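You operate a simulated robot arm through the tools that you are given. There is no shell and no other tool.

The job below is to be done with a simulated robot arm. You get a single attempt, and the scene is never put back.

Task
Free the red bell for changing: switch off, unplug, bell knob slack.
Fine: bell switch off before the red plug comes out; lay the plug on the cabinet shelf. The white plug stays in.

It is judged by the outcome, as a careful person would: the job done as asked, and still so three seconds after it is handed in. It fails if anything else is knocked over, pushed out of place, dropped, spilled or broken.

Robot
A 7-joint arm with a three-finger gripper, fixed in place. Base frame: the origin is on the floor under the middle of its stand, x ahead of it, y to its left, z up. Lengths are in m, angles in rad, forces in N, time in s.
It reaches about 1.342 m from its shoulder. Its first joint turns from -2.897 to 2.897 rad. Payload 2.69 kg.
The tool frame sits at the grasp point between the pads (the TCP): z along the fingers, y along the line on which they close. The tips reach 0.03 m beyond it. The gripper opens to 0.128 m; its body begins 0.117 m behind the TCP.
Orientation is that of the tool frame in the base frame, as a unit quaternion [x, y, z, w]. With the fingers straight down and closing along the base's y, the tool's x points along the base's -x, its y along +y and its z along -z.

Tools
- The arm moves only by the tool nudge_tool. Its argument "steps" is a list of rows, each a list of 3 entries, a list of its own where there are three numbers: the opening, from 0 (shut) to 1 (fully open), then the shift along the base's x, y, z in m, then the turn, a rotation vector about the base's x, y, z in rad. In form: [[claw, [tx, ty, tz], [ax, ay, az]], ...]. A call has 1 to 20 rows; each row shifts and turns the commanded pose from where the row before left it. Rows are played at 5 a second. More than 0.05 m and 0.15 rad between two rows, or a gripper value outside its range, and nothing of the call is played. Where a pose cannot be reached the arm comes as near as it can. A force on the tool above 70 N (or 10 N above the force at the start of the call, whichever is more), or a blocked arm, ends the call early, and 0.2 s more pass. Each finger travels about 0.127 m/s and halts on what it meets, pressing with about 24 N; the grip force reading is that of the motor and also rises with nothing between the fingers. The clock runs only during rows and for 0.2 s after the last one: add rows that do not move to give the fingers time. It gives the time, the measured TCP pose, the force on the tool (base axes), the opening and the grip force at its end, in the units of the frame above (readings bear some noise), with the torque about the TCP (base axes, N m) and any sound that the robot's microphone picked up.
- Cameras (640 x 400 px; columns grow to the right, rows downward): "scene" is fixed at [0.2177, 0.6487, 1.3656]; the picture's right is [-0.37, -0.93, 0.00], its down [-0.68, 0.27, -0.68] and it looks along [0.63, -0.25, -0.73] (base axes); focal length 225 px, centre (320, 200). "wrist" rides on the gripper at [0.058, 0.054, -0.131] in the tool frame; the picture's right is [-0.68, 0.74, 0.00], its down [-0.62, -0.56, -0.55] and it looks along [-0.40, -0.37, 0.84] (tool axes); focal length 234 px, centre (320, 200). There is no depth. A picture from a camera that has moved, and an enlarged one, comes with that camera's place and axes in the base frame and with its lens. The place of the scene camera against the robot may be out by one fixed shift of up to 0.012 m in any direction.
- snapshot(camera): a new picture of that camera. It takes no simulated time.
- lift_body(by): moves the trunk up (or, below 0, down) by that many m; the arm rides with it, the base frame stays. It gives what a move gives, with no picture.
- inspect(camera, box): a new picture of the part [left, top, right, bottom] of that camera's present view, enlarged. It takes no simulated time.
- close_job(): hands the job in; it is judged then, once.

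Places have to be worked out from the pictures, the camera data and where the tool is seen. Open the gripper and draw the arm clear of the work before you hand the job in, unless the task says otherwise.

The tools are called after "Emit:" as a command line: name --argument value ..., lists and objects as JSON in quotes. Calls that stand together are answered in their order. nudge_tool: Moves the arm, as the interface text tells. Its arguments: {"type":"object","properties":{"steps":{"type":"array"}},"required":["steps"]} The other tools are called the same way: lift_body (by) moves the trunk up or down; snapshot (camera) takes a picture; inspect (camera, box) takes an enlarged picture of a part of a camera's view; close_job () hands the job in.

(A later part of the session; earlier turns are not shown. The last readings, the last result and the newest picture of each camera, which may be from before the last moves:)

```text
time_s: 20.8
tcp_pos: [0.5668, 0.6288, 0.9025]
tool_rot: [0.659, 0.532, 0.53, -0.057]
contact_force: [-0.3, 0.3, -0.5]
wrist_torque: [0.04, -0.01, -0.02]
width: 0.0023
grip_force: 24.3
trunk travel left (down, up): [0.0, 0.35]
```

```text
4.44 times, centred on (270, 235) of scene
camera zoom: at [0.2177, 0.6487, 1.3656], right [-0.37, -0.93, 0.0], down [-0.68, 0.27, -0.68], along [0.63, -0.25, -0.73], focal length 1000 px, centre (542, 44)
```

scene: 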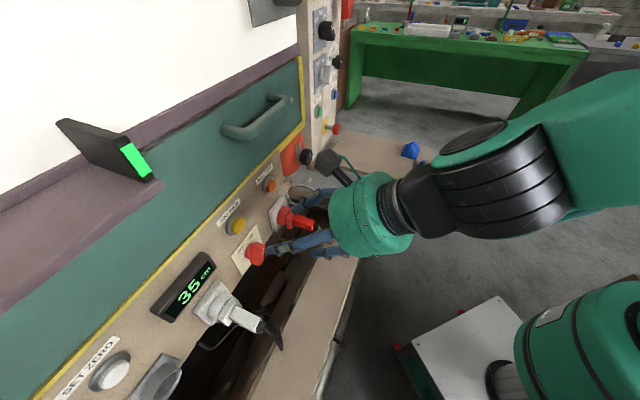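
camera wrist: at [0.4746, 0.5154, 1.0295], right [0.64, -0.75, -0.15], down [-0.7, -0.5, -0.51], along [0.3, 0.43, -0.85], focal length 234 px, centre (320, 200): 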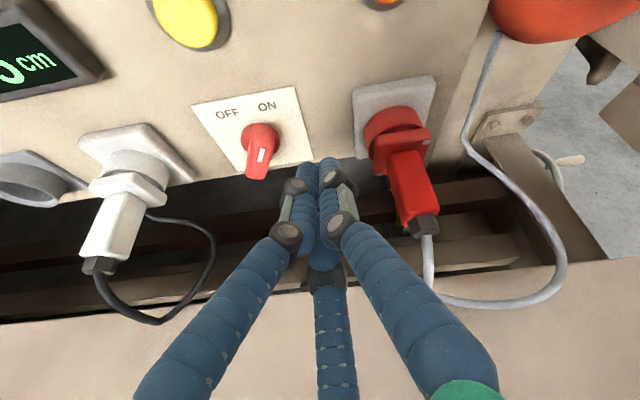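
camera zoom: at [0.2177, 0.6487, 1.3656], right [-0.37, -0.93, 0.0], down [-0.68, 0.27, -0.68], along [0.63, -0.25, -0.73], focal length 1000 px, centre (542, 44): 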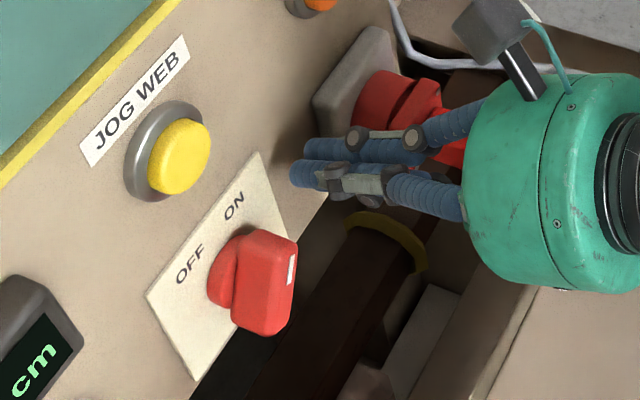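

The poker is beside the bar with no contact. I push left along the panel in small steps and watch the force.

Emit:
nudge_tool --steps '[[0.0, [-0.0035, 0.0035, 0], [0, 0, 0]], [0.0, [-0.0035, 0.0035, 0], [0, 0, 0]], [0.0, [-0.0035, 0.0035, 0], [0, 0, 0]], [0.0, [-0.0035, 0.0035, 0], [0, 0, 0]], [0.0, [-0.0035, 0.0035, 0], [0, 0, 0]], [0.0, [-0.0035, 0.0035, 0], [0, 0, 0]], [0.0, [0, 0, 0], [0, 0, 0]]]'

Emit:
inspect --camera "wrist" --box '[200, 80, 400, 240]'

Emit:
inspect --camera "scene" --box '[220, 190, 320, 280]'

```text
time_s: 22.4
tcp_pos: [0.5468, 0.6499, 0.9002]
tool_rot: [0.659, 0.531, 0.53, -0.054]
contact_force: [-0.2, -0.2, -0.3]
wrist_torque: [0.0, -0.01, -0.01]
width: 0.0021
grip_force: 23.8
trunk travel left (down, up): [0.0, 0.35]
```

```text
2.50 times, centred on (300, 160) of wrist
camera zoom: at [0.4973, 0.5814, 1.0282], right [0.64, -0.75, -0.15], down [-0.7, -0.5, -0.51], along [0.3, 0.43, -0.85], focal length 585 px, centre (370, 300)
```

zoom: 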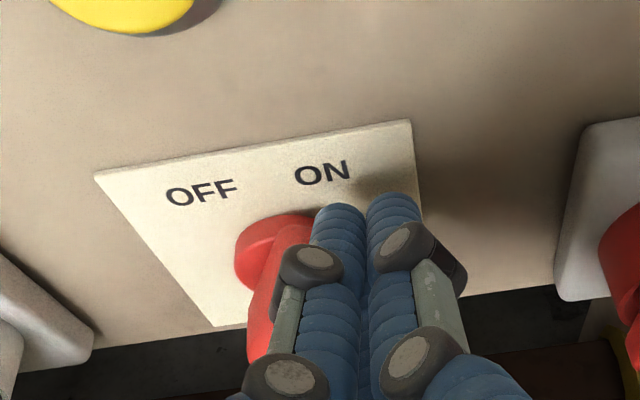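

```text
4.44 times, centred on (270, 235) of scene
camera zoom: at [0.2177, 0.6487, 1.3656], right [-0.37, -0.93, 0.0], down [-0.68, 0.27, -0.68], along [0.63, -0.25, -0.73], focal length 1000 px, centre (542, 44)
```

zoom: 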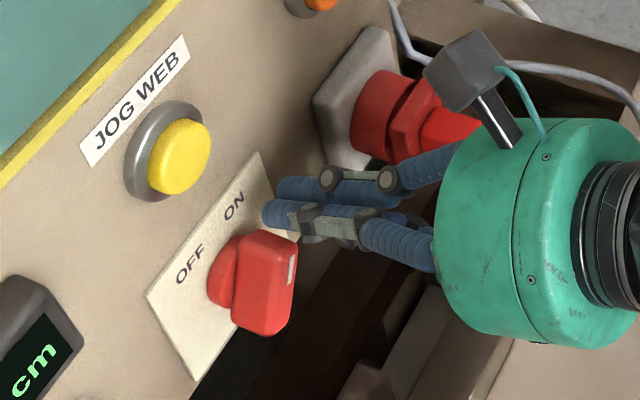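

No contact yet; the tips are a little high. I lower 7 mm and keep pushing left in small steps.

Emit:
nudge_tool --steps '[[0.0, [0, 0, -0.007], [0, 0, 0]], [0.0, [-0.0018, 0.0018, 0], [0, 0, 0]], [0.0, [-0.0018, 0.0018, 0], [0, 0, 0]], [0.0, [-0.0018, 0.0018, 0], [0, 0, 0]], [0.0, [-0.0018, 0.0018, 0], [0, 0, 0]], [0.0, [0, 0, 0], [0, 0, 0]]]'

Emit:
inspect --camera "wrist" --box '[200, 80, 400, 240]'

Emit:
inspect --camera "scene" --box '[220, 190, 320, 280]'

```text
time_s: 23.8
tcp_pos: [0.5404, 0.6573, 0.9019]
tool_rot: [0.657, 0.53, 0.532, -0.057]
contact_force: [13.7, -6.0, 27.8]
wrist_torque: [0.55, -0.45, -0.31]
width: 0.0025
grip_force: 24.4
trunk travel left (down, up): [0.0, 0.35]
```

```text
2.50 times, centred on (300, 160) of wrist
camera zoom: at [0.4909, 0.5883, 1.0266], right [0.64, -0.75, -0.15], down [-0.7, -0.5, -0.51], along [0.31, 0.44, -0.84], focal length 585 px, centre (370, 300)
```

zoom: 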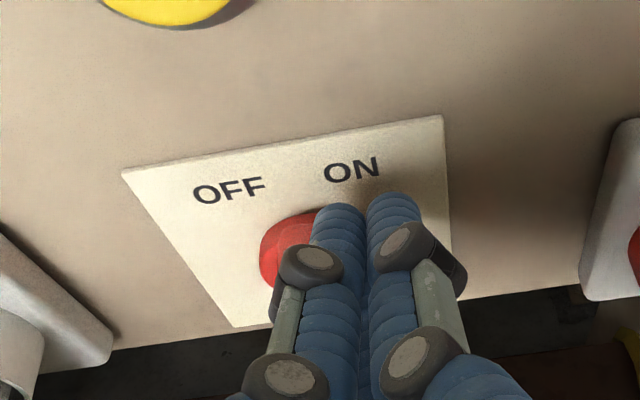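

```text
4.44 times, centred on (270, 235) of scene
camera zoom: at [0.2177, 0.6487, 1.3656], right [-0.37, -0.93, 0.0], down [-0.68, 0.27, -0.68], along [0.63, -0.25, -0.73], focal length 1000 px, centre (542, 44)
```

zoom: 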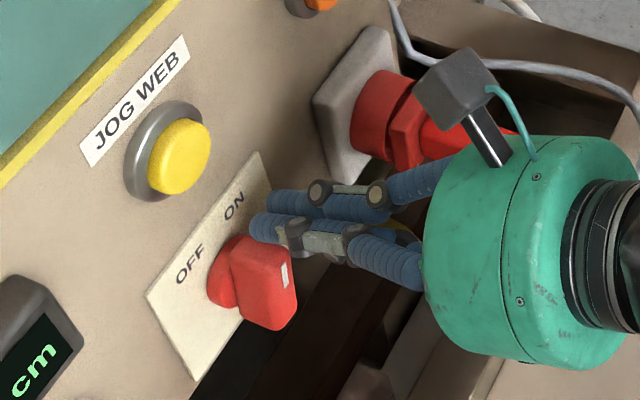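

The lowest finger is riding on top of the bar end (28 N upward), so I'm still too high. I back off to the right, drop to about z 0.884 and push again.

Emit:
nudge_tool --steps '[[0.0, [0.007, -0.007, 0.003], [0, 0, 0]], [0.0, [0.009, -0.009, 0], [0, 0, 0]], [0.0, [0.003, -0.003, -0.006], [0, 0, 0]], [0.0, [0, 0, -0.006], [0, 0, 0]], [0.0, [0, 0, 0], [0, 0, 0]]]'

Emit:
inspect --camera "scene" --box '[220, 190, 320, 280]'

Emit:
inspect --camera "wrist" --box '[200, 80, 400, 240]'

```text
time_s: 24.9
tcp_pos: [0.5592, 0.6359, 0.8866]
tool_rot: [0.659, 0.531, 0.53, -0.056]
contact_force: [0.2, -0.4, 0.2]
wrist_torque: [0.03, -0.03, 0.03]
width: 0.0023
grip_force: 23.9
trunk travel left (down, up): [0.0, 0.35]
```

```text
4.44 times, centred on (270, 235) of scene
camera zoom: at [0.2177, 0.6487, 1.3656], right [-0.37, -0.93, 0.0], down [-0.68, 0.27, -0.68], along [0.63, -0.25, -0.73], focal length 1000 px, centre (542, 44)
```

zoom: 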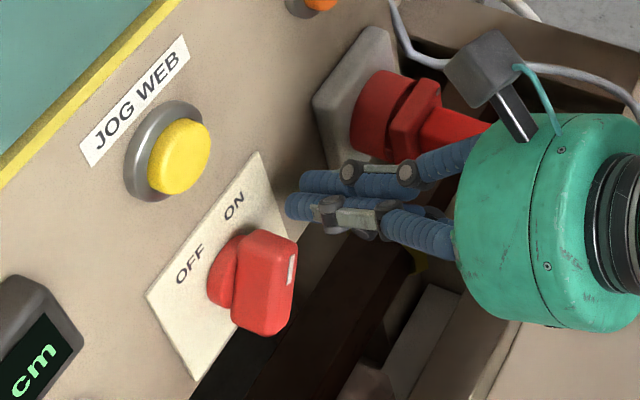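

```text
2.50 times, centred on (300, 160) of wrist
camera zoom: at [0.5092, 0.5694, 1.0124], right [0.65, -0.75, -0.15], down [-0.7, -0.5, -0.51], along [0.3, 0.43, -0.85], focal length 585 px, centre (370, 300)
```

zoom: 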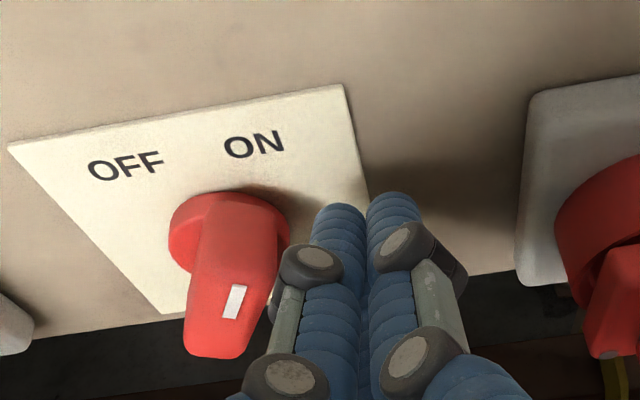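

Now the tips are level with the upper half of the bar. I push left again in 3 mm steps.

Emit:
nudge_tool --steps '[[0.0, [-0.0021, 0.0021, 0], [0, 0, 0]], [0.0, [-0.0021, 0.0021, 0], [0, 0, 0]], [0.0, [-0.0021, 0.0021, 0], [0, 0, 0]], [0.0, [-0.0021, 0.0021, 0], [0, 0, 0]], [0.0, [-0.0021, 0.0021, 0], [0, 0, 0]], [0.0, [-0.0021, 0.0021, 0], [0, 0, 0]], [0.0, [-0.0021, 0.0021, 0], [0, 0, 0]], [0.0, [0, 0, 0], [0, 0, 0]]]'

Emit:
inspect --camera "scene" --box '[220, 190, 320, 280]'

Emit:
inspect --camera "wrist" --box '[200, 80, 400, 240]'

```text
time_s: 26.8
tcp_pos: [0.5434, 0.6536, 0.8868]
tool_rot: [0.659, 0.531, 0.53, -0.056]
contact_force: [-0.7, 0.1, -0.5]
wrist_torque: [-0.02, 0.0, -0.02]
width: 0.0022
grip_force: 23.9
trunk travel left (down, up): [0.0, 0.35]
```

```text
4.44 times, centred on (270, 235) of scene
camera zoom: at [0.2177, 0.6487, 1.3656], right [-0.37, -0.93, 0.0], down [-0.68, 0.27, -0.68], along [0.63, -0.25, -0.73], focal length 1000 px, centre (542, 44)
```

zoom: 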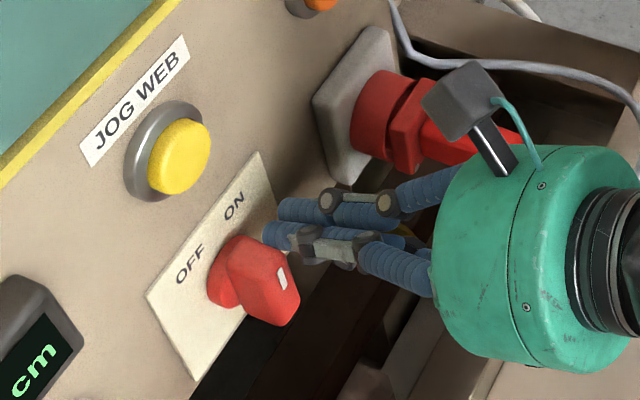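

```text
2.50 times, centred on (300, 160) of wrist
camera zoom: at [0.4944, 0.5848, 1.0132], right [0.65, -0.75, -0.15], down [-0.7, -0.5, -0.51], along [0.3, 0.43, -0.85], focal length 585 px, centre (370, 300)
```

zoom: 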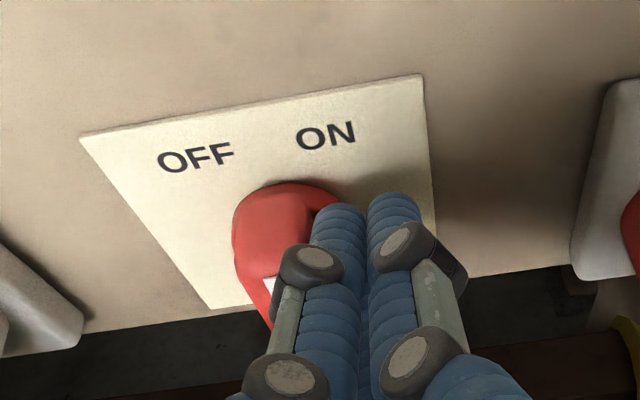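

The bar is turning with hardly any resistance. I continue pushing in small steps toward OFF.

Emit:
nudge_tool --steps '[[0.0, [-0.0021, 0.0021, 0], [0, 0, 0]], [0.0, [-0.0021, 0.0021, 0], [0, 0, 0]], [0.0, [0, 0, 0], [0, 0, 0]]]'

Emit:
inspect --camera "scene" --box '[230, 215, 300, 280]'

Emit:
inspect --camera "wrist" --box '[200, 80, 400, 240]'

```text
time_s: 27.6
tcp_pos: [0.5399, 0.6561, 0.8866]
tool_rot: [0.659, 0.531, 0.53, -0.056]
contact_force: [-0.3, -0.1, -0.7]
wrist_torque: [0.0, 0.01, 0.02]
width: 0.0022
grip_force: 23.9
trunk travel left (down, up): [0.0, 0.35]
```

```text
6.15 times, centred on (265, 248) of scene
camera zoom: at [0.2177, 0.6487, 1.3656], right [-0.37, -0.93, 0.0], down [-0.68, 0.27, -0.68], along [0.63, -0.25, -0.73], focal length 1384 px, centre (658, -92)
```

zoom: 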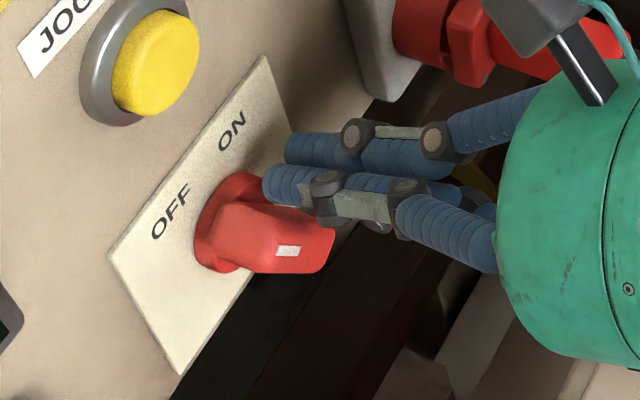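

```text
2.50 times, centred on (300, 160) of wrist
camera zoom: at [0.49, 0.589, 1.013], right [0.64, -0.75, -0.15], down [-0.7, -0.5, -0.51], along [0.3, 0.43, -0.85], focal length 585 px, centre (370, 300)
```

zoom: 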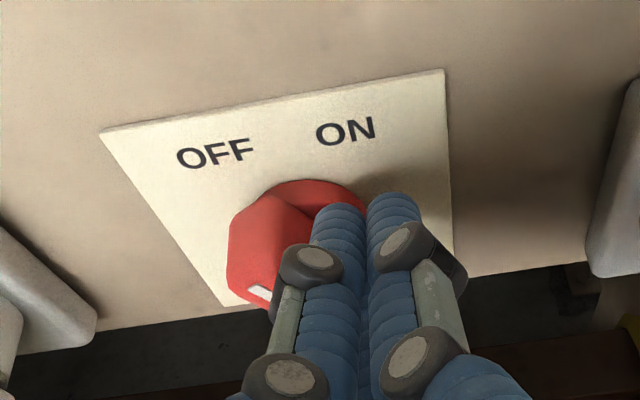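

The bar has swung well over, no longer touching. I back the fingers away to the right and out to read the pointer.

Emit:
nudge_tool --steps '[[0.0, [0.01, -0.01, 0.0], [0, 0, 0]], [0.0, [0.012, -0.012, 0.0], [0, 0, 0]], [0.0, [-0.02, -0.02, 0.012], [0, 0, 0]], [0.0, [-0.02, -0.02, 0.012], [0, 0, 0]], [0.0, [0, 0, 0], [0, 0, 0]]]'

Emit:
snapshot --camera "wrist"

Emit:
inspect --camera "scene" --box '[230, 215, 300, 280]'

```text
time_s: 28.8
tcp_pos: [0.5231, 0.5942, 0.911]
tool_rot: [0.658, 0.531, 0.531, -0.056]
contact_force: [0.1, 0.3, 0.2]
wrist_torque: [-0.03, 0.01, 0.02]
width: 0.0023
grip_force: 24.2
trunk travel left (down, up): [0.0, 0.35]
```

```text
taken
camera wrist: at [0.4729, 0.5254, 1.0385], right [0.64, -0.75, -0.15], down [-0.7, -0.5, -0.51], along [0.3, 0.43, -0.85], focal length 234 px, centre (320, 200)
```

wrist: 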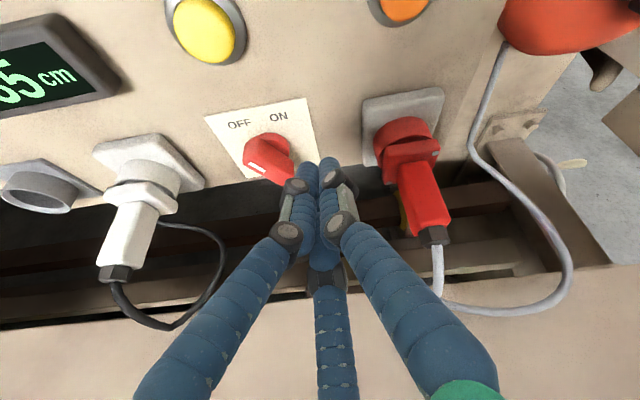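

```text
6.15 times, centred on (265, 248) of scene
camera zoom: at [0.2177, 0.6487, 1.3656], right [-0.37, -0.93, 0.0], down [-0.68, 0.27, -0.68], along [0.63, -0.25, -0.73], focal length 1384 px, centre (658, -92)
```

zoom: 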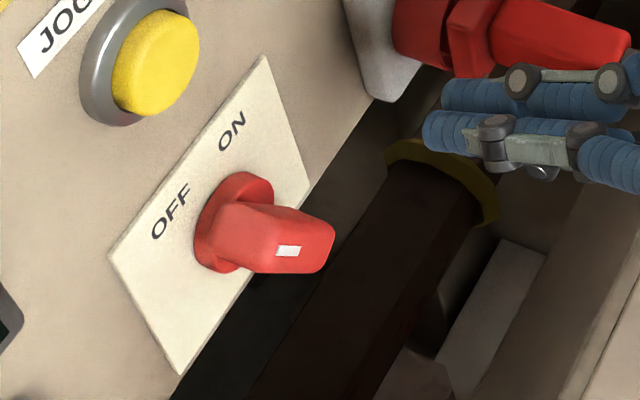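

Emit:
inspect --camera "wrist" --box '[195, 85, 335, 195]'

```text
3.64 times, centred on (265, 140) of wrist
camera zoom: at [0.4729, 0.5254, 1.0385], right [0.64, -0.75, -0.15], down [-0.7, -0.5, -0.51], along [0.3, 0.43, -0.85], focal length 852 px, centre (520, 418)
```

zoom: 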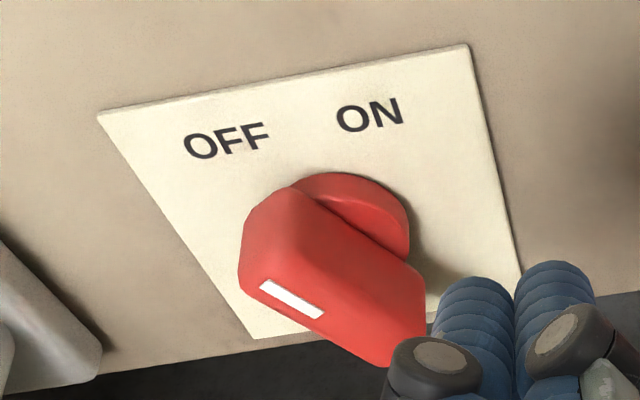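

The pointer is now mirrored about the vertical and points at OFF, so the switch is off. Next is the red plug; I zoom in from both cameras to fix its axis and size.

Emit:
inspect --camera "wrist" --box '[350, 80, 470, 250]'

Emit:
inspect --camera "scene" --box '[260, 185, 350, 255]'

```text
2.35 times, centred on (410, 165) of wrist
camera zoom: at [0.4729, 0.5254, 1.0385], right [0.64, -0.75, -0.15], down [-0.7, -0.5, -0.51], along [0.3, 0.43, -0.85], focal length 551 px, centre (108, 282)
```

zoom: 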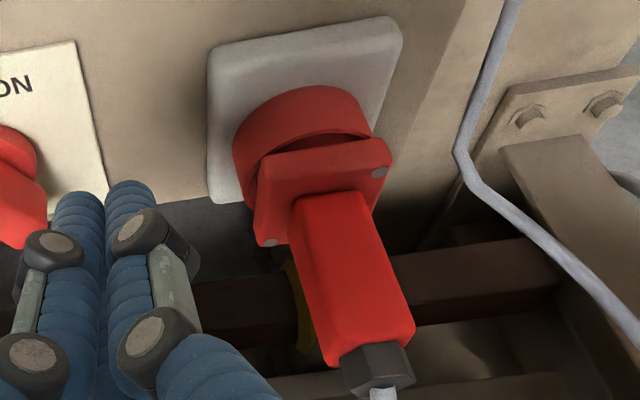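

```text
5.71 times, centred on (305, 220) of scene
camera zoom: at [0.2177, 0.6487, 1.3656], right [-0.37, -0.93, 0.0], down [-0.68, 0.27, -0.68], along [0.63, -0.25, -0.73], focal length 1285 px, centre (406, 86)
```

zoom: 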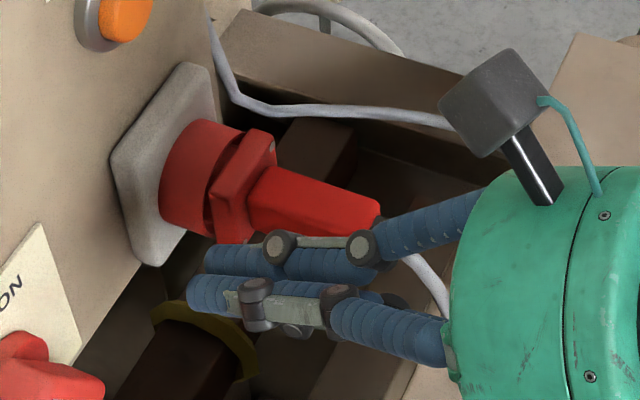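

The plug body runs from about 0.776 out to its flange at 0.835, with its axis near a = 0.028, z = 0.861. I rise, move back and across in front of the plug, and try a flatter pitch for a straight pull.

Emit:
nudge_tool --steps '[[0.2, [0, 0, 0.03], [0, 0, 0]], [0.4, [-0.013, -0.013, 0.01], [0, 0, 0]], [0.5, [0.005, -0.032, 0], [0.035, -0.035, 0]], [0.5, [0.01, -0.034, 0], [0.035, -0.035, 0]], [0.5, [0.006, -0.018, -0.01], [0.035, -0.035, 0]], [0.5, [0, 0, -0.01], [0.035, -0.035, 0]], [0.5, [0, 0, 0], [0, 0, 0]]]'

Emit:
snapshot --camera "wrist"

Emit:
snapshot --camera "scene"

```text
time_s: 30.4
tcp_pos: [0.5318, 0.4956, 0.9307]
tool_rot: [0.614, 0.495, 0.611, -0.064]
contact_force: [-0.9, -1.6, -0.1]
wrist_torque: [-0.02, -0.01, 0.02]
width: 0.0642
grip_force: 0.1
trunk travel left (down, up): [0.0, 0.35]
```

```text
taken
camera wrist: at [0.4654, 0.4117, 1.0385], right [0.67, -0.73, -0.16], down [-0.62, -0.42, -0.66], along [0.41, 0.54, -0.73], focal length 234 px, centre (320, 200)
```

wrist: 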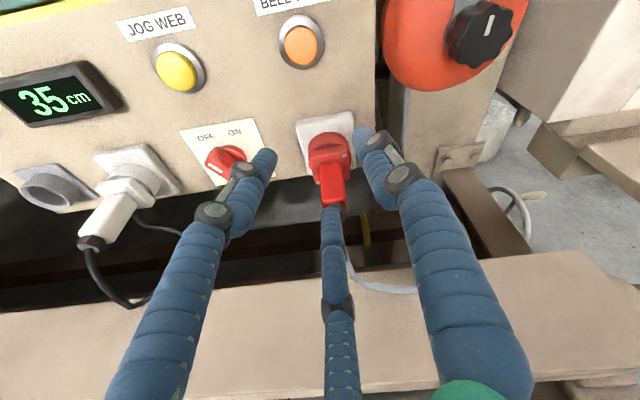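

```text
taken
```

scene: 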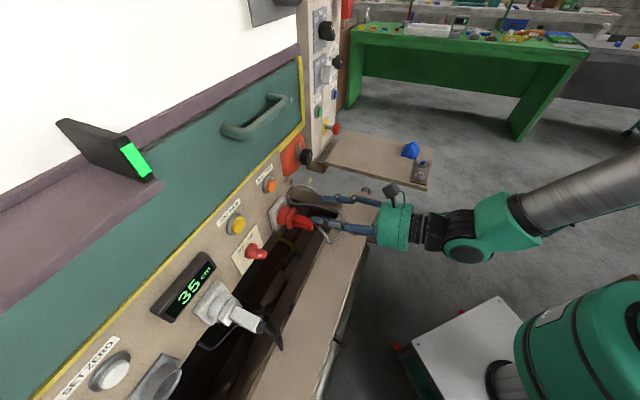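

At 14° pitch the pose is reachable. The cable hangs straight below the plug's tail where one finger would pass, so I roll the hand 60° to put one finger on top and two at the lower sides straddling the cable.

Emit:
nudge_tool --steps '[[0.5, [0, 0, 0], [-0.103, -0.1025, 0.0366]], [0.5, [0, 0, 0], [-0.103, -0.1025, 0.0366]], [0.5, [0, 0, 0], [-0.103, -0.1025, 0.0366]], [0.5, [0, 0, 0], [-0.103, -0.1025, 0.0366]], [0.5, [0, 0, 0], [-0.103, -0.1025, 0.0366]], [0.5, [0, 0, 0], [-0.103, -0.1025, 0.0366]], [0.5, [0, 0, 0], [-0.095, -0.095, 0.034]], [0.5, [0, 0, 0], [0, 0, 0]]]'

Emit:
snapshot --camera "wrist"

Emit:
snapshot --camera "scene"

```text
time_s: 32.1
tcp_pos: [0.5315, 0.4979, 0.9304]
tool_rot: [0.287, 0.735, 0.561, 0.249]
contact_force: [-0.3, -0.2, 0.2]
wrist_torque: [0.02, 0.02, 0.0]
width: 0.0641
grip_force: 0.0
trunk travel left (down, up): [0.0, 0.35]
```

```text
taken
camera wrist: at [0.4079, 0.4613, 1.0122], right [0.59, -0.32, 0.74], down [-0.02, -0.92, -0.39], along [0.81, 0.21, -0.55], focal length 234 px, centre (320, 200)
```

wrist: 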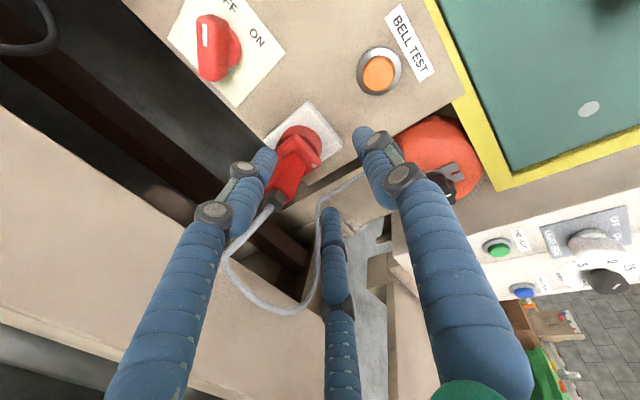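

```text
taken
```

scene: 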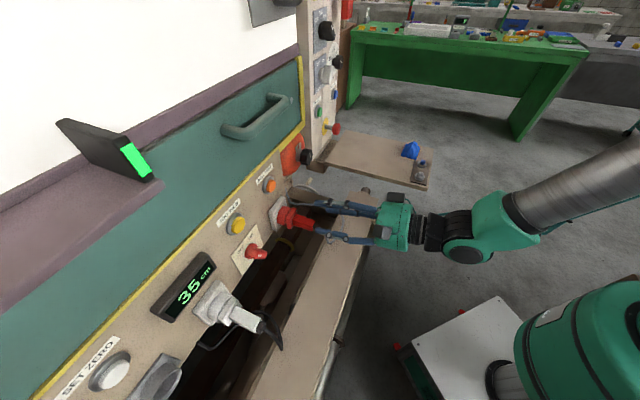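

The roll succeeded with the thumb straight up. I zoom on the plug from this new angle to refine its axis.

Emit:
inspect --camera "wrist" --box '[235, 90, 365, 230]'

Emit:
inspect --camera "scene" --box '[260, 180, 400, 270]'

```text
2.86 times, centred on (300, 160) of wrist
camera zoom: at [0.4079, 0.4613, 1.0122], right [0.59, -0.32, 0.74], down [-0.02, -0.92, -0.39], along [0.81, 0.21, -0.55], focal length 669 px, centre (377, 314)
```

zoom: 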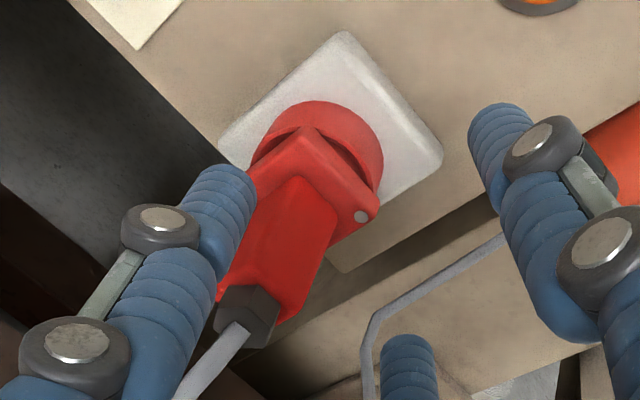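

```text
4.44 times, centred on (330, 225) of scene
camera zoom: at [0.2177, 0.6487, 1.3656], right [-0.37, -0.93, 0.0], down [-0.68, 0.27, -0.68], along [0.63, -0.25, -0.73], focal length 1000 px, centre (276, 89)
```

zoom: 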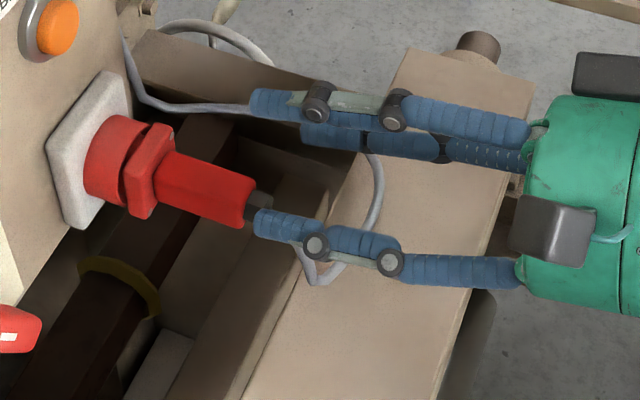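

Both views agree on an axis of a = 0.0285, z = 0.862 at the tail. I lower to the plug's height just short of its gland, then check.

Emit:
nudge_tool --steps '[[0.5, [0.0011, -0.0011, -0.0215], [0, 0, 0]], [0.5, [0.0011, -0.0011, -0.0215], [0, 0, 0]], [0.5, [0.0011, -0.0011, -0.0215], [0, 0, 0]], [0.5, [0, 0, 0], [0, 0, 0]]]'

Emit:
inspect --camera "wrist" --box '[220, 80, 420, 260]'

Emit:
inspect --camera "scene" --box '[260, 180, 400, 270]'

```text
time_s: 33.1
tcp_pos: [0.5333, 0.4952, 0.8662]
tool_rot: [0.288, 0.735, 0.562, 0.248]
contact_force: [0.4, -0.4, 0.0]
wrist_torque: [0.0, -0.01, 0.0]
width: 0.0638
grip_force: 0.1
trunk travel left (down, up): [0.0, 0.35]
```

```text
2.22 times, centred on (320, 170) of wrist
camera zoom: at [0.4102, 0.4577, 0.9471], right [0.59, -0.33, 0.74], down [-0.02, -0.92, -0.39], along [0.81, 0.21, -0.55], focal length 520 px, centre (320, 267)
```

zoom: 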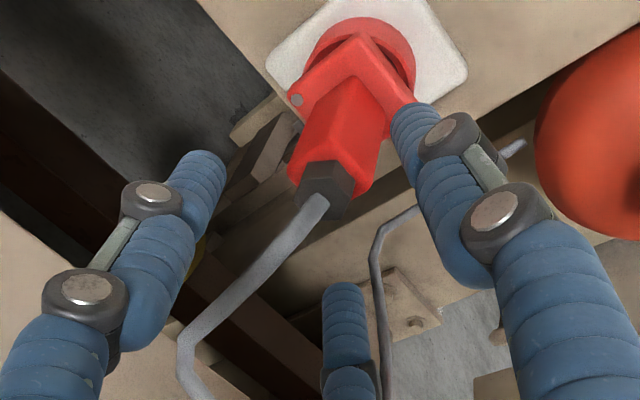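

```text
4.44 times, centred on (330, 225) of scene
camera zoom: at [0.2177, 0.6487, 1.3656], right [-0.37, -0.93, 0.0], down [-0.68, 0.27, -0.68], along [0.63, -0.25, -0.73], focal length 1000 px, centre (276, 89)
```

zoom: 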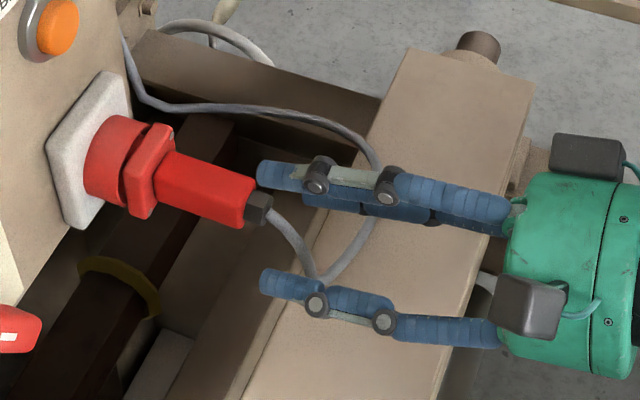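

The gland is centred among the fingertips and the cable passes between the two lower fingers. I advance straight along the plug so the fingers surround its body.

Emit:
nudge_tool --steps '[[0.5, [0.0124, 0.012, -0.0005], [0, 0, 0]], [0.5, [0.0124, 0.012, -0.0005], [0, 0, 0]], [0.5, [0.0124, 0.012, -0.0005], [0, 0, 0]], [0.5, [0.0124, 0.012, -0.0005], [0, 0, 0]], [0.5, [0, 0, 0], [0, 0, 0]]]'

Emit:
inspect --camera "wrist" --box '[220, 80, 420, 260]'

Emit:
inspect --camera "scene" --box '[260, 180, 400, 270]'

```text
time_s: 34.4
tcp_pos: [0.582, 0.5426, 0.8631]
tool_rot: [0.288, 0.735, 0.562, 0.247]
contact_force: [0.8, -0.4, 0.7]
wrist_torque: [0.03, 0.02, 0.02]
width: 0.064
grip_force: 0.1
trunk travel left (down, up): [0.0, 0.35]
```

```text
2.22 times, centred on (320, 170) of wrist
camera zoom: at [0.4585, 0.5049, 0.9435], right [0.59, -0.33, 0.74], down [-0.02, -0.92, -0.39], along [0.81, 0.21, -0.55], focal length 520 px, centre (320, 267)
```

zoom: 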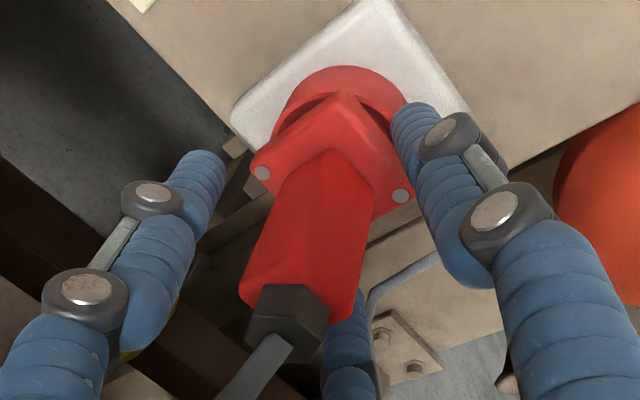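

```text
4.44 times, centred on (330, 225) of scene
camera zoom: at [0.2177, 0.6487, 1.3656], right [-0.37, -0.93, 0.0], down [-0.68, 0.27, -0.68], along [0.63, -0.25, -0.73], focal length 1000 px, centre (276, 89)
```

zoom: 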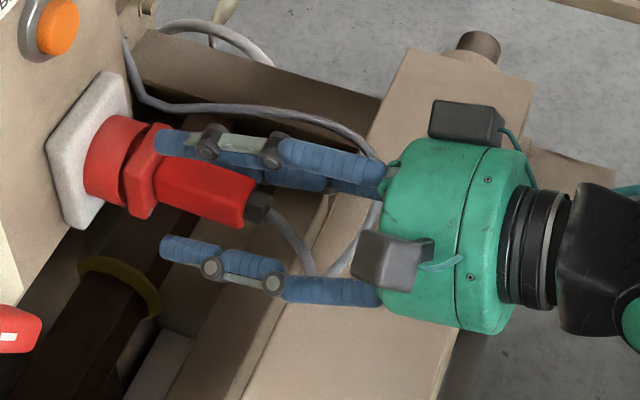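

The fingers are around the plug body, with the tips just behind the flange. I close the grip gradually and read the load.

Emit:
nudge_tool --steps '[[0.35, [0, 0, 0], [0, 0, 0]], [0.25, [0, 0, 0], [0, 0, 0]], [0.2, [0, 0, 0], [0, 0, 0]], [0.2, [0, 0, 0], [0, 0, 0]]]'

Emit:
inspect --camera "wrist" --box '[220, 80, 420, 260]'

Emit:
inspect --camera "scene" --box '[260, 180, 400, 270]'

```text
time_s: 35.4
tcp_pos: [0.5827, 0.541, 0.8616]
tool_rot: [0.288, 0.735, 0.562, 0.247]
contact_force: [7.8, -7.9, -3.1]
wrist_torque: [-0.17, -0.05, -0.27]
width: 0.0329
grip_force: 5.3
trunk travel left (down, up): [0.0, 0.35]
```

```text
2.22 times, centred on (320, 170) of wrist
camera zoom: at [0.4588, 0.5043, 0.9433], right [0.59, -0.33, 0.74], down [-0.02, -0.92, -0.39], along [0.81, 0.21, -0.55], focal length 520 px, centre (320, 267)
```

zoom: 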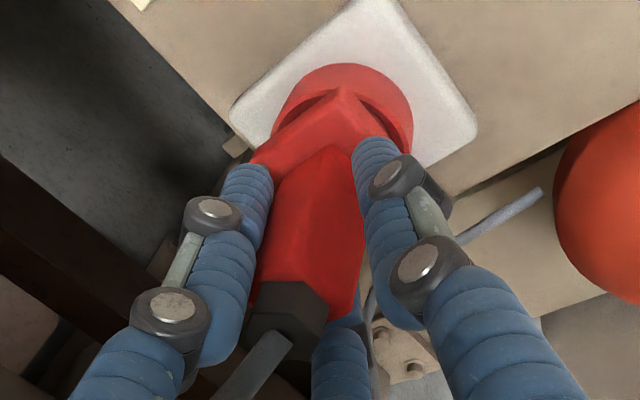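

```text
4.44 times, centred on (330, 225) of scene
camera zoom: at [0.2177, 0.6487, 1.3656], right [-0.37, -0.93, 0.0], down [-0.68, 0.27, -0.68], along [0.63, -0.25, -0.73], focal length 1000 px, centre (276, 89)
```

zoom: 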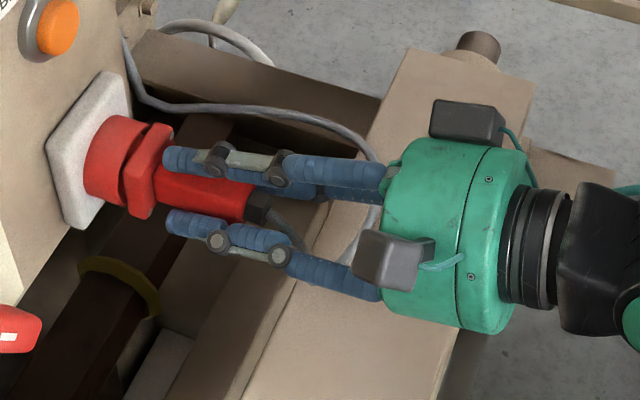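

Contact at 0.033 m width with a small 11 N side load. I tighten the grip, with a 1.5 mm correction to the right.

Emit:
nudge_tool --steps '[[0.15, [0.0011, -0.0011, 0], [0, 0, 0]], [0.08, [0, 0, 0], [0, 0, 0]], [0.08, [0, 0, 0], [0, 0, 0]]]'

```text
time_s: 36.1
tcp_pos: [0.5821, 0.541, 0.8622]
tool_rot: [0.287, 0.736, 0.562, 0.247]
contact_force: [-13.0, -7.1, -7.9]
wrist_torque: [-0.21, 0.38, 0.14]
width: 0.0315
grip_force: 15.3
trunk travel left (down, up): [0.0, 0.35]
```

The load is now low and balanced. I go to full grip and start pulling straight out from the panel in small steps.

Emit:
nudge_tool --steps '[[0.0, [0, 0, 0], [0, 0, 0]], [0.0, [0, 0, 0], [0, 0, 0]], [0.0, [-0.0021, -0.0021, 0], [0, 0, 0]], [0.0, [-0.0021, -0.0021, 0], [0, 0, 0]], [0.0, [-0.0021, -0.0021, 0], [0, 0, 0]], [0.0, [0, 0, 0], [0, 0, 0]]]'

Emit:
inspect --camera "scene" --box '[260, 180, 400, 270]'

```text
time_s: 37.5
tcp_pos: [0.5776, 0.5357, 0.8653]
tool_rot: [0.287, 0.734, 0.563, 0.249]
contact_force: [0.1, 0.9, -1.0]
wrist_torque: [-0.03, 0.01, -0.03]
width: 0.031
grip_force: 24.1
trunk travel left (down, up): [0.0, 0.35]
```

```text
4.44 times, centred on (330, 225) of scene
camera zoom: at [0.2177, 0.6487, 1.3656], right [-0.37, -0.93, 0.0], down [-0.68, 0.27, -0.68], along [0.63, -0.25, -0.73], focal length 1000 px, centre (276, 89)
```

zoom: 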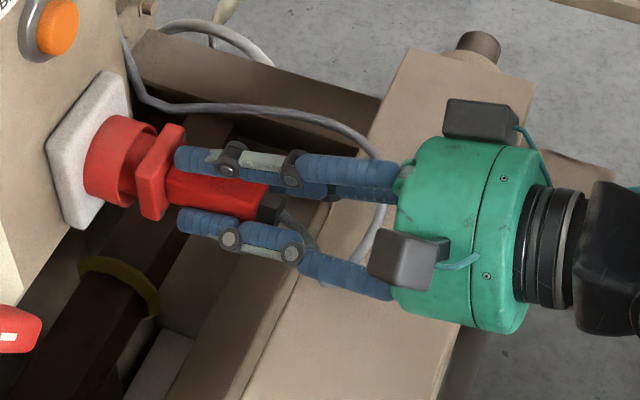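

The plug is sliding out freely (flange clear of the collar, no load). I keep drawing it straight out.

Emit:
nudge_tool --steps '[[0.0, [-0.0056, -0.0056, 0], [0, 0, 0]], [0.0, [-0.0056, -0.0056, 0], [0, 0, 0]], [0.0, [-0.0056, -0.0056, 0], [0, 0, 0]], [0.0, [-0.0056, -0.0056, 0], [0, 0, 0]], [0.0, [-0.0056, -0.0056, 0], [0, 0, 0]], [0.0, [-0.0056, -0.0056, 0], [0, 0, 0]], [0.0, [0, 0, 0], [0, 0, 0]]]'

Emit:
inspect --camera "scene" --box '[240, 160, 420, 280]'

Emit:
snapshot --camera "wrist"

```text
time_s: 39.1
tcp_pos: [0.5442, 0.5011, 0.8625]
tool_rot: [0.288, 0.735, 0.561, 0.248]
contact_force: [0.1, -0.8, -1.4]
wrist_torque: [-0.02, 0.01, 0.0]
width: 0.0311
grip_force: 23.9
trunk travel left (down, up): [0.0, 0.35]
```

```text
3.33 times, centred on (330, 220) of scene
camera zoom: at [0.2177, 0.6487, 1.3656], right [-0.37, -0.93, 0.0], down [-0.68, 0.27, -0.68], along [0.63, -0.25, -0.73], focal length 750 px, centre (287, 133)
```

zoom: 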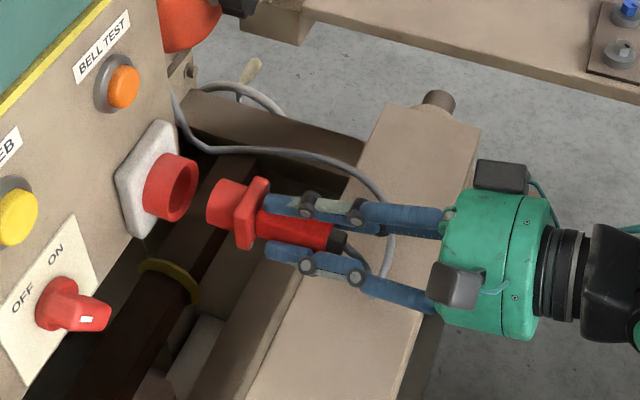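

```text
taken
camera wrist: at [0.4226, 0.4648, 0.9448], right [0.59, -0.33, 0.74], down [-0.02, -0.92, -0.39], along [0.81, 0.21, -0.55], focal length 234 px, centre (320, 200)
```

wrist: 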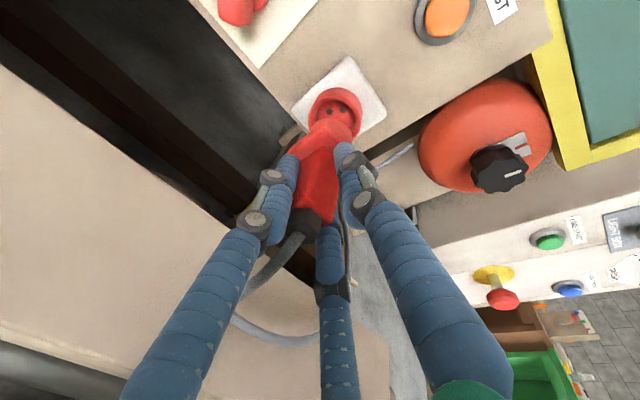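

The red plug is out of its socket and held firmly, with the white plug untouched. I lift it and carry it to the right in front of the bell toward the cabinet shelf, staying well away from the E-stop (near a = 0.48, depth 0.87, z 0.90).

Emit:
nudge_tool --steps '[[0.0, [-0.006, -0.006, 0.025], [0, 0, 0]], [0.0, [-0.006, -0.006, 0.03], [0, 0, 0]], [0.0, [0, 0, 0.03], [0, 0, 0]], [0.0, [0.022, -0.022, 0], [0, 0, 0]], [0.0, [0.022, -0.022, 0], [0, 0, 0]], [0.0, [0.022, -0.022, 0], [0, 0, 0]], [0.0, [0, 0, 0], [0, 0, 0]]]'

Emit:
snapshot --camera "scene"

Emit:
snapshot --camera "wrist"

```text
time_s: 40.8
tcp_pos: [0.6001, 0.4229, 0.9483]
tool_rot: [0.288, 0.735, 0.562, 0.247]
contact_force: [0.4, -0.7, -0.8]
wrist_torque: [-0.01, 0.02, -0.02]
width: 0.0306
grip_force: 24.5
trunk travel left (down, up): [0.0, 0.35]
```

```text
taken
```

scene: 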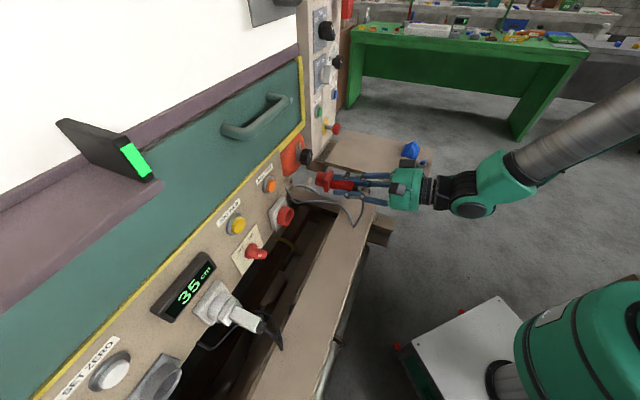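

```text
taken
camera wrist: at [0.4772, 0.3859, 1.0305], right [0.59, -0.33, 0.74], down [-0.02, -0.92, -0.39], along [0.81, 0.21, -0.55], focal length 234 px, centre (320, 200)
```

wrist: 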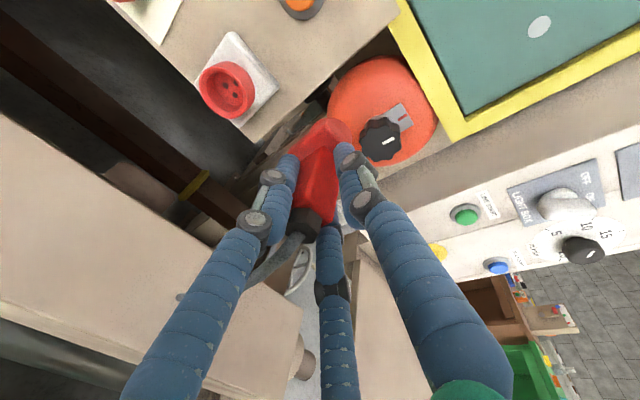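

No cable tension so far. I continue right toward the shelf while drawing a little further back from the cabinet.

Emit:
nudge_tool --steps '[[0.0, [0.0237, -0.0317, 0], [0, 0, 0]], [0.0, [0.0237, -0.0317, 0], [0, 0, 0]], [0.0, [0.0237, -0.0317, 0], [0, 0, 0]], [0.0, [0.0237, -0.0317, 0], [0, 0, 0]], [0.0, [0.0237, -0.0317, 0], [0, 0, 0]], [0.0, [0, 0, 0], [0, 0, 0]]]'

Emit:
snapshot --camera "scene"

Emit:
snapshot --camera "wrist"

```text
time_s: 42.1
tcp_pos: [0.7138, 0.2631, 0.9491]
tool_rot: [0.289, 0.735, 0.561, 0.247]
contact_force: [0.5, -0.4, -0.8]
wrist_torque: [-0.04, 0.03, 0.01]
width: 0.0309
grip_force: 23.7
trunk travel left (down, up): [0.0, 0.35]
```

```text
taken
```

scene: 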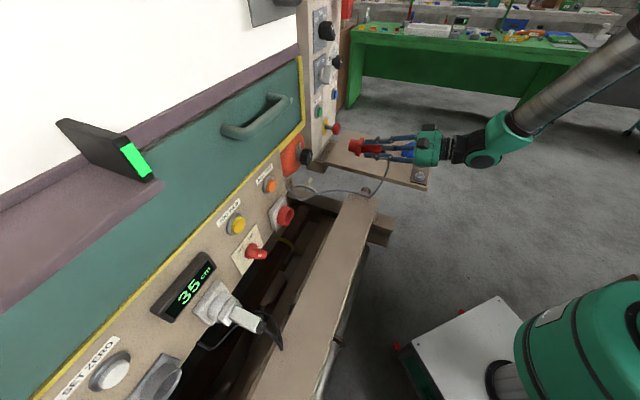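

```text
taken
camera wrist: at [0.5923, 0.2257, 1.0297], right [0.59, -0.33, 0.74], down [-0.02, -0.92, -0.39], along [0.81, 0.21, -0.55], focal length 234 px, centre (320, 200)
```

wrist: 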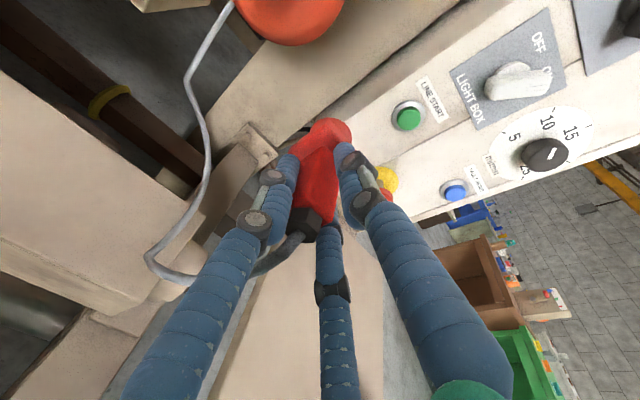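

Still no tension. I move 0.12 m further right so the plug is over the shelf, then look.

Emit:
nudge_tool --steps '[[0.0, [0.0283, -0.0283, 0], [0, 0, 0]], [0.0, [0.0283, -0.0283, 0], [0, 0, 0]], [0.0, [0.0283, -0.0283, 0], [0, 0, 0]], [0.0, [0, 0, 0], [0, 0, 0]]]'

Emit:
snapshot --camera "scene"

Emit:
snapshot --camera "wrist"

Emit:
inspect --camera "scene" --box '[270, 100, 470, 230]'

```text
time_s: 43.1
tcp_pos: [0.7992, 0.1781, 0.9498]
tool_rot: [0.289, 0.734, 0.562, 0.247]
contact_force: [1.3, -1.1, -0.8]
wrist_torque: [0.0, 0.05, 0.03]
width: 0.031
grip_force: 24.4
trunk travel left (down, up): [0.0, 0.35]
```

```text
taken
```

scene: 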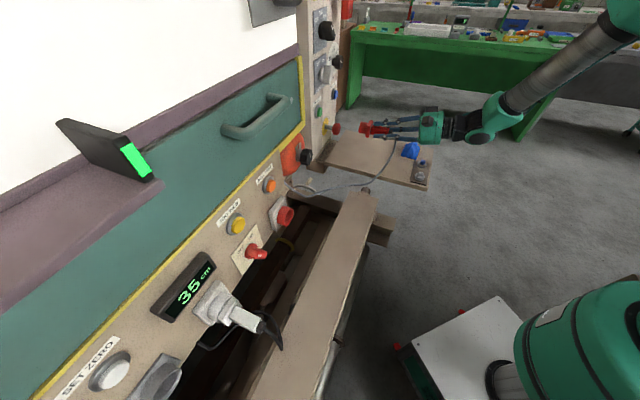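

```text
taken
camera wrist: at [0.6767, 0.142, 1.0316], right [0.59, -0.33, 0.74], down [-0.02, -0.92, -0.39], along [0.81, 0.21, -0.55], focal length 234 px, centre (320, 200)
```

wrist: 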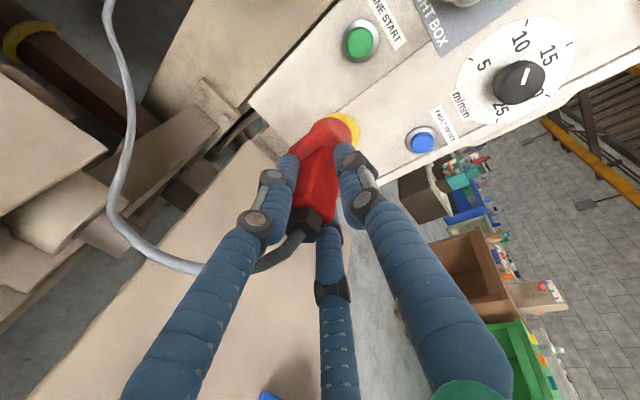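

```text
3.08 times, centred on (370, 165) of scene
camera zoom: at [0.2177, 0.6487, 1.3656], right [-0.37, -0.93, 0.0], down [-0.68, 0.27, -0.68], along [0.63, -0.25, -0.73], focal length 692 px, centre (166, 308)
```

zoom: 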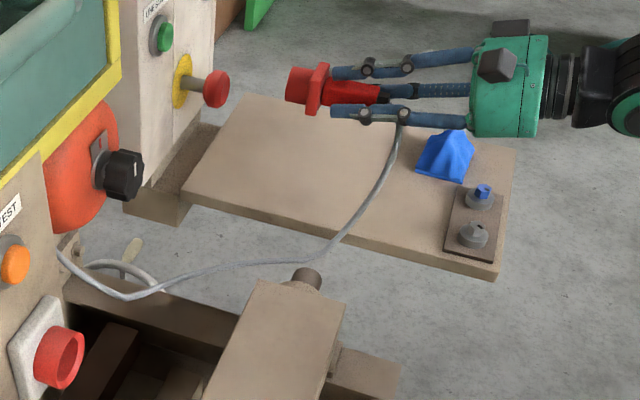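

The plug is above the shelf and the cable still has slack. Keeping this heading, the palm would foul the bolt plate and the shelf on the way down, so I yaw the hand to point along +x and pitch it slightly more, which keeps the palm clear of the bolts.

Emit:
nudge_tool --steps '[[0.0, [0, 0, 0], [0, 0, -0.131]], [0.0, [0, 0, 0], [0, 0, -0.131]], [0.0, [0, 0, 0], [0, 0, -0.131]], [0.0, [0, 0, 0], [0, 0, -0.131]], [0.0, [0, 0, 0], [0, 0, -0.131]], [0.0, [0, 0, 0], [0, 0, -0.131]], [0.0, [0, 0, 0], [0, 0.1, 0]], [0.0, [0, 0, 0], [0, 0, 0]]]'

Emit:
snapshot --camera "scene"

Emit:
snapshot --camera "wrist"

Emit:
inspect --camera "scene" --box '[290, 80, 470, 220]'

```text
time_s: 45.0
tcp_pos: [0.8017, 0.1792, 0.948]
tool_rot: [0.569, 0.59, 0.396, 0.414]
contact_force: [-0.1, 0.1, -1.7]
wrist_torque: [-0.01, 0.04, 0.0]
width: 0.0312
grip_force: 24.1
trunk travel left (down, up): [0.0, 0.35]
```

```text
taken
```

scene: 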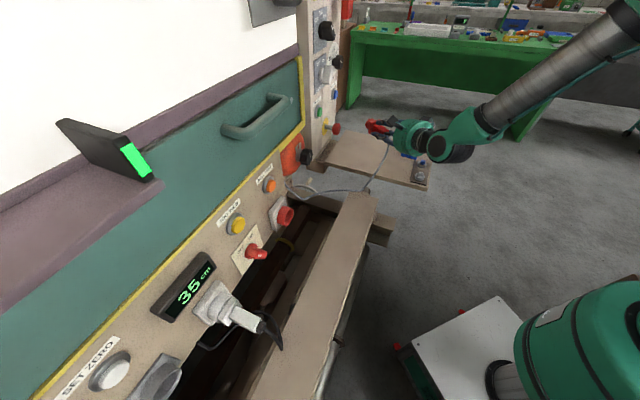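

```text
taken
camera wrist: at [0.6966, 0.2414, 1.0409], right [0.26, -0.65, 0.72], down [-0.7, -0.64, -0.32], along [0.66, -0.42, -0.62], focal length 234 px, centre (320, 200)
```

wrist: 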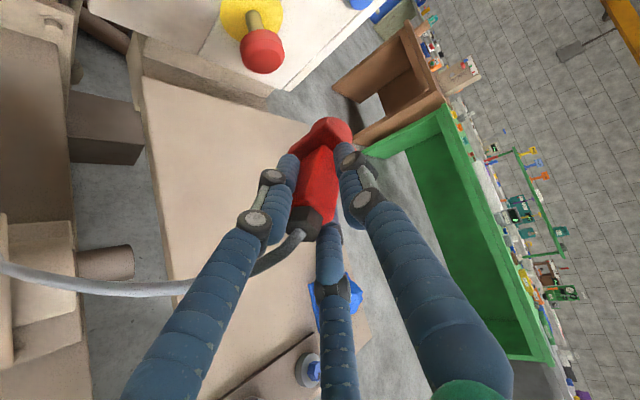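

```text
2.86 times, centred on (380, 150) of scene
camera zoom: at [0.2177, 0.6487, 1.3656], right [-0.37, -0.93, 0.0], down [-0.68, 0.27, -0.68], along [0.63, -0.25, -0.73], focal length 643 px, centre (149, 343)
```

zoom: 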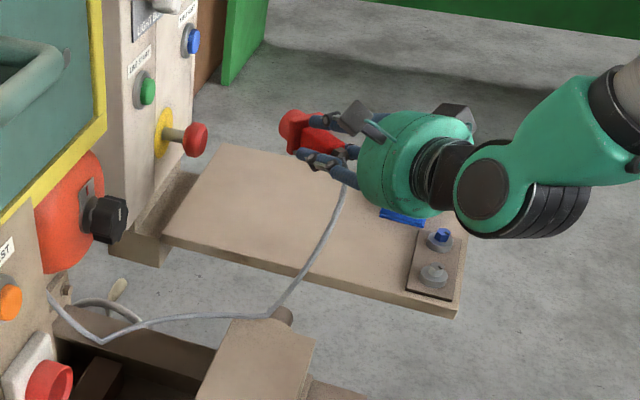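

Heading is now along +x with 20° pitch. I zoom in on the shelf features here, so that after a partial descent I can fix the shelf height by parallax.

Emit:
inspect --camera "wrist" --box '[100, 40, 320, 200]'

Emit:
inspect --camera "wrist" --box '[200, 250, 400, 400]'

```text
2.50 times, centred on (210, 120) of wrist
camera zoom: at [0.6966, 0.2414, 1.0409], right [0.26, -0.65, 0.72], down [-0.7, -0.64, -0.32], along [0.66, -0.42, -0.62], focal length 585 px, centre (595, 400)
```

zoom: 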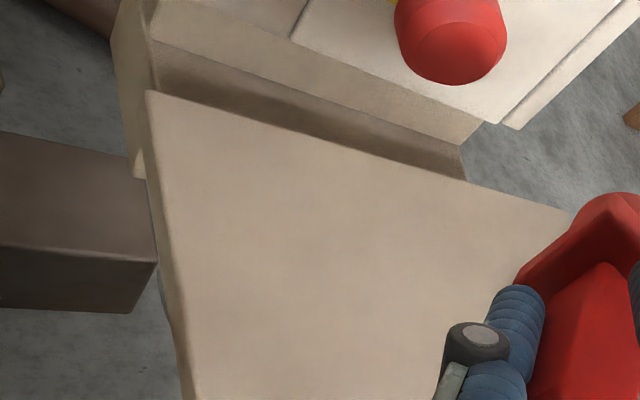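

```text
2.67 times, centred on (300, 325) of wrist
camera zoom: at [0.6966, 0.2414, 1.0409], right [0.26, -0.65, 0.72], down [-0.7, -0.64, -0.32], along [0.66, -0.42, -0.62], focal length 624 px, centre (373, -133)
```

zoom: 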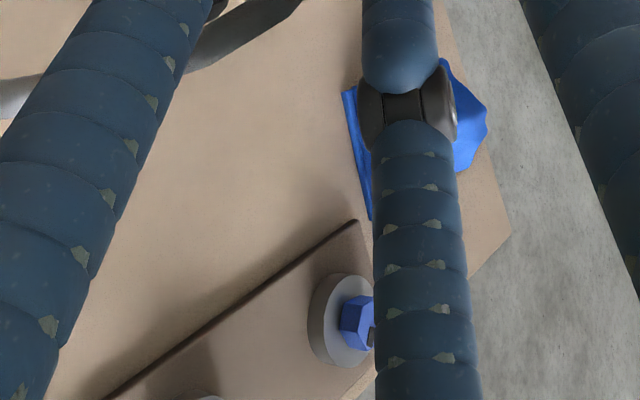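

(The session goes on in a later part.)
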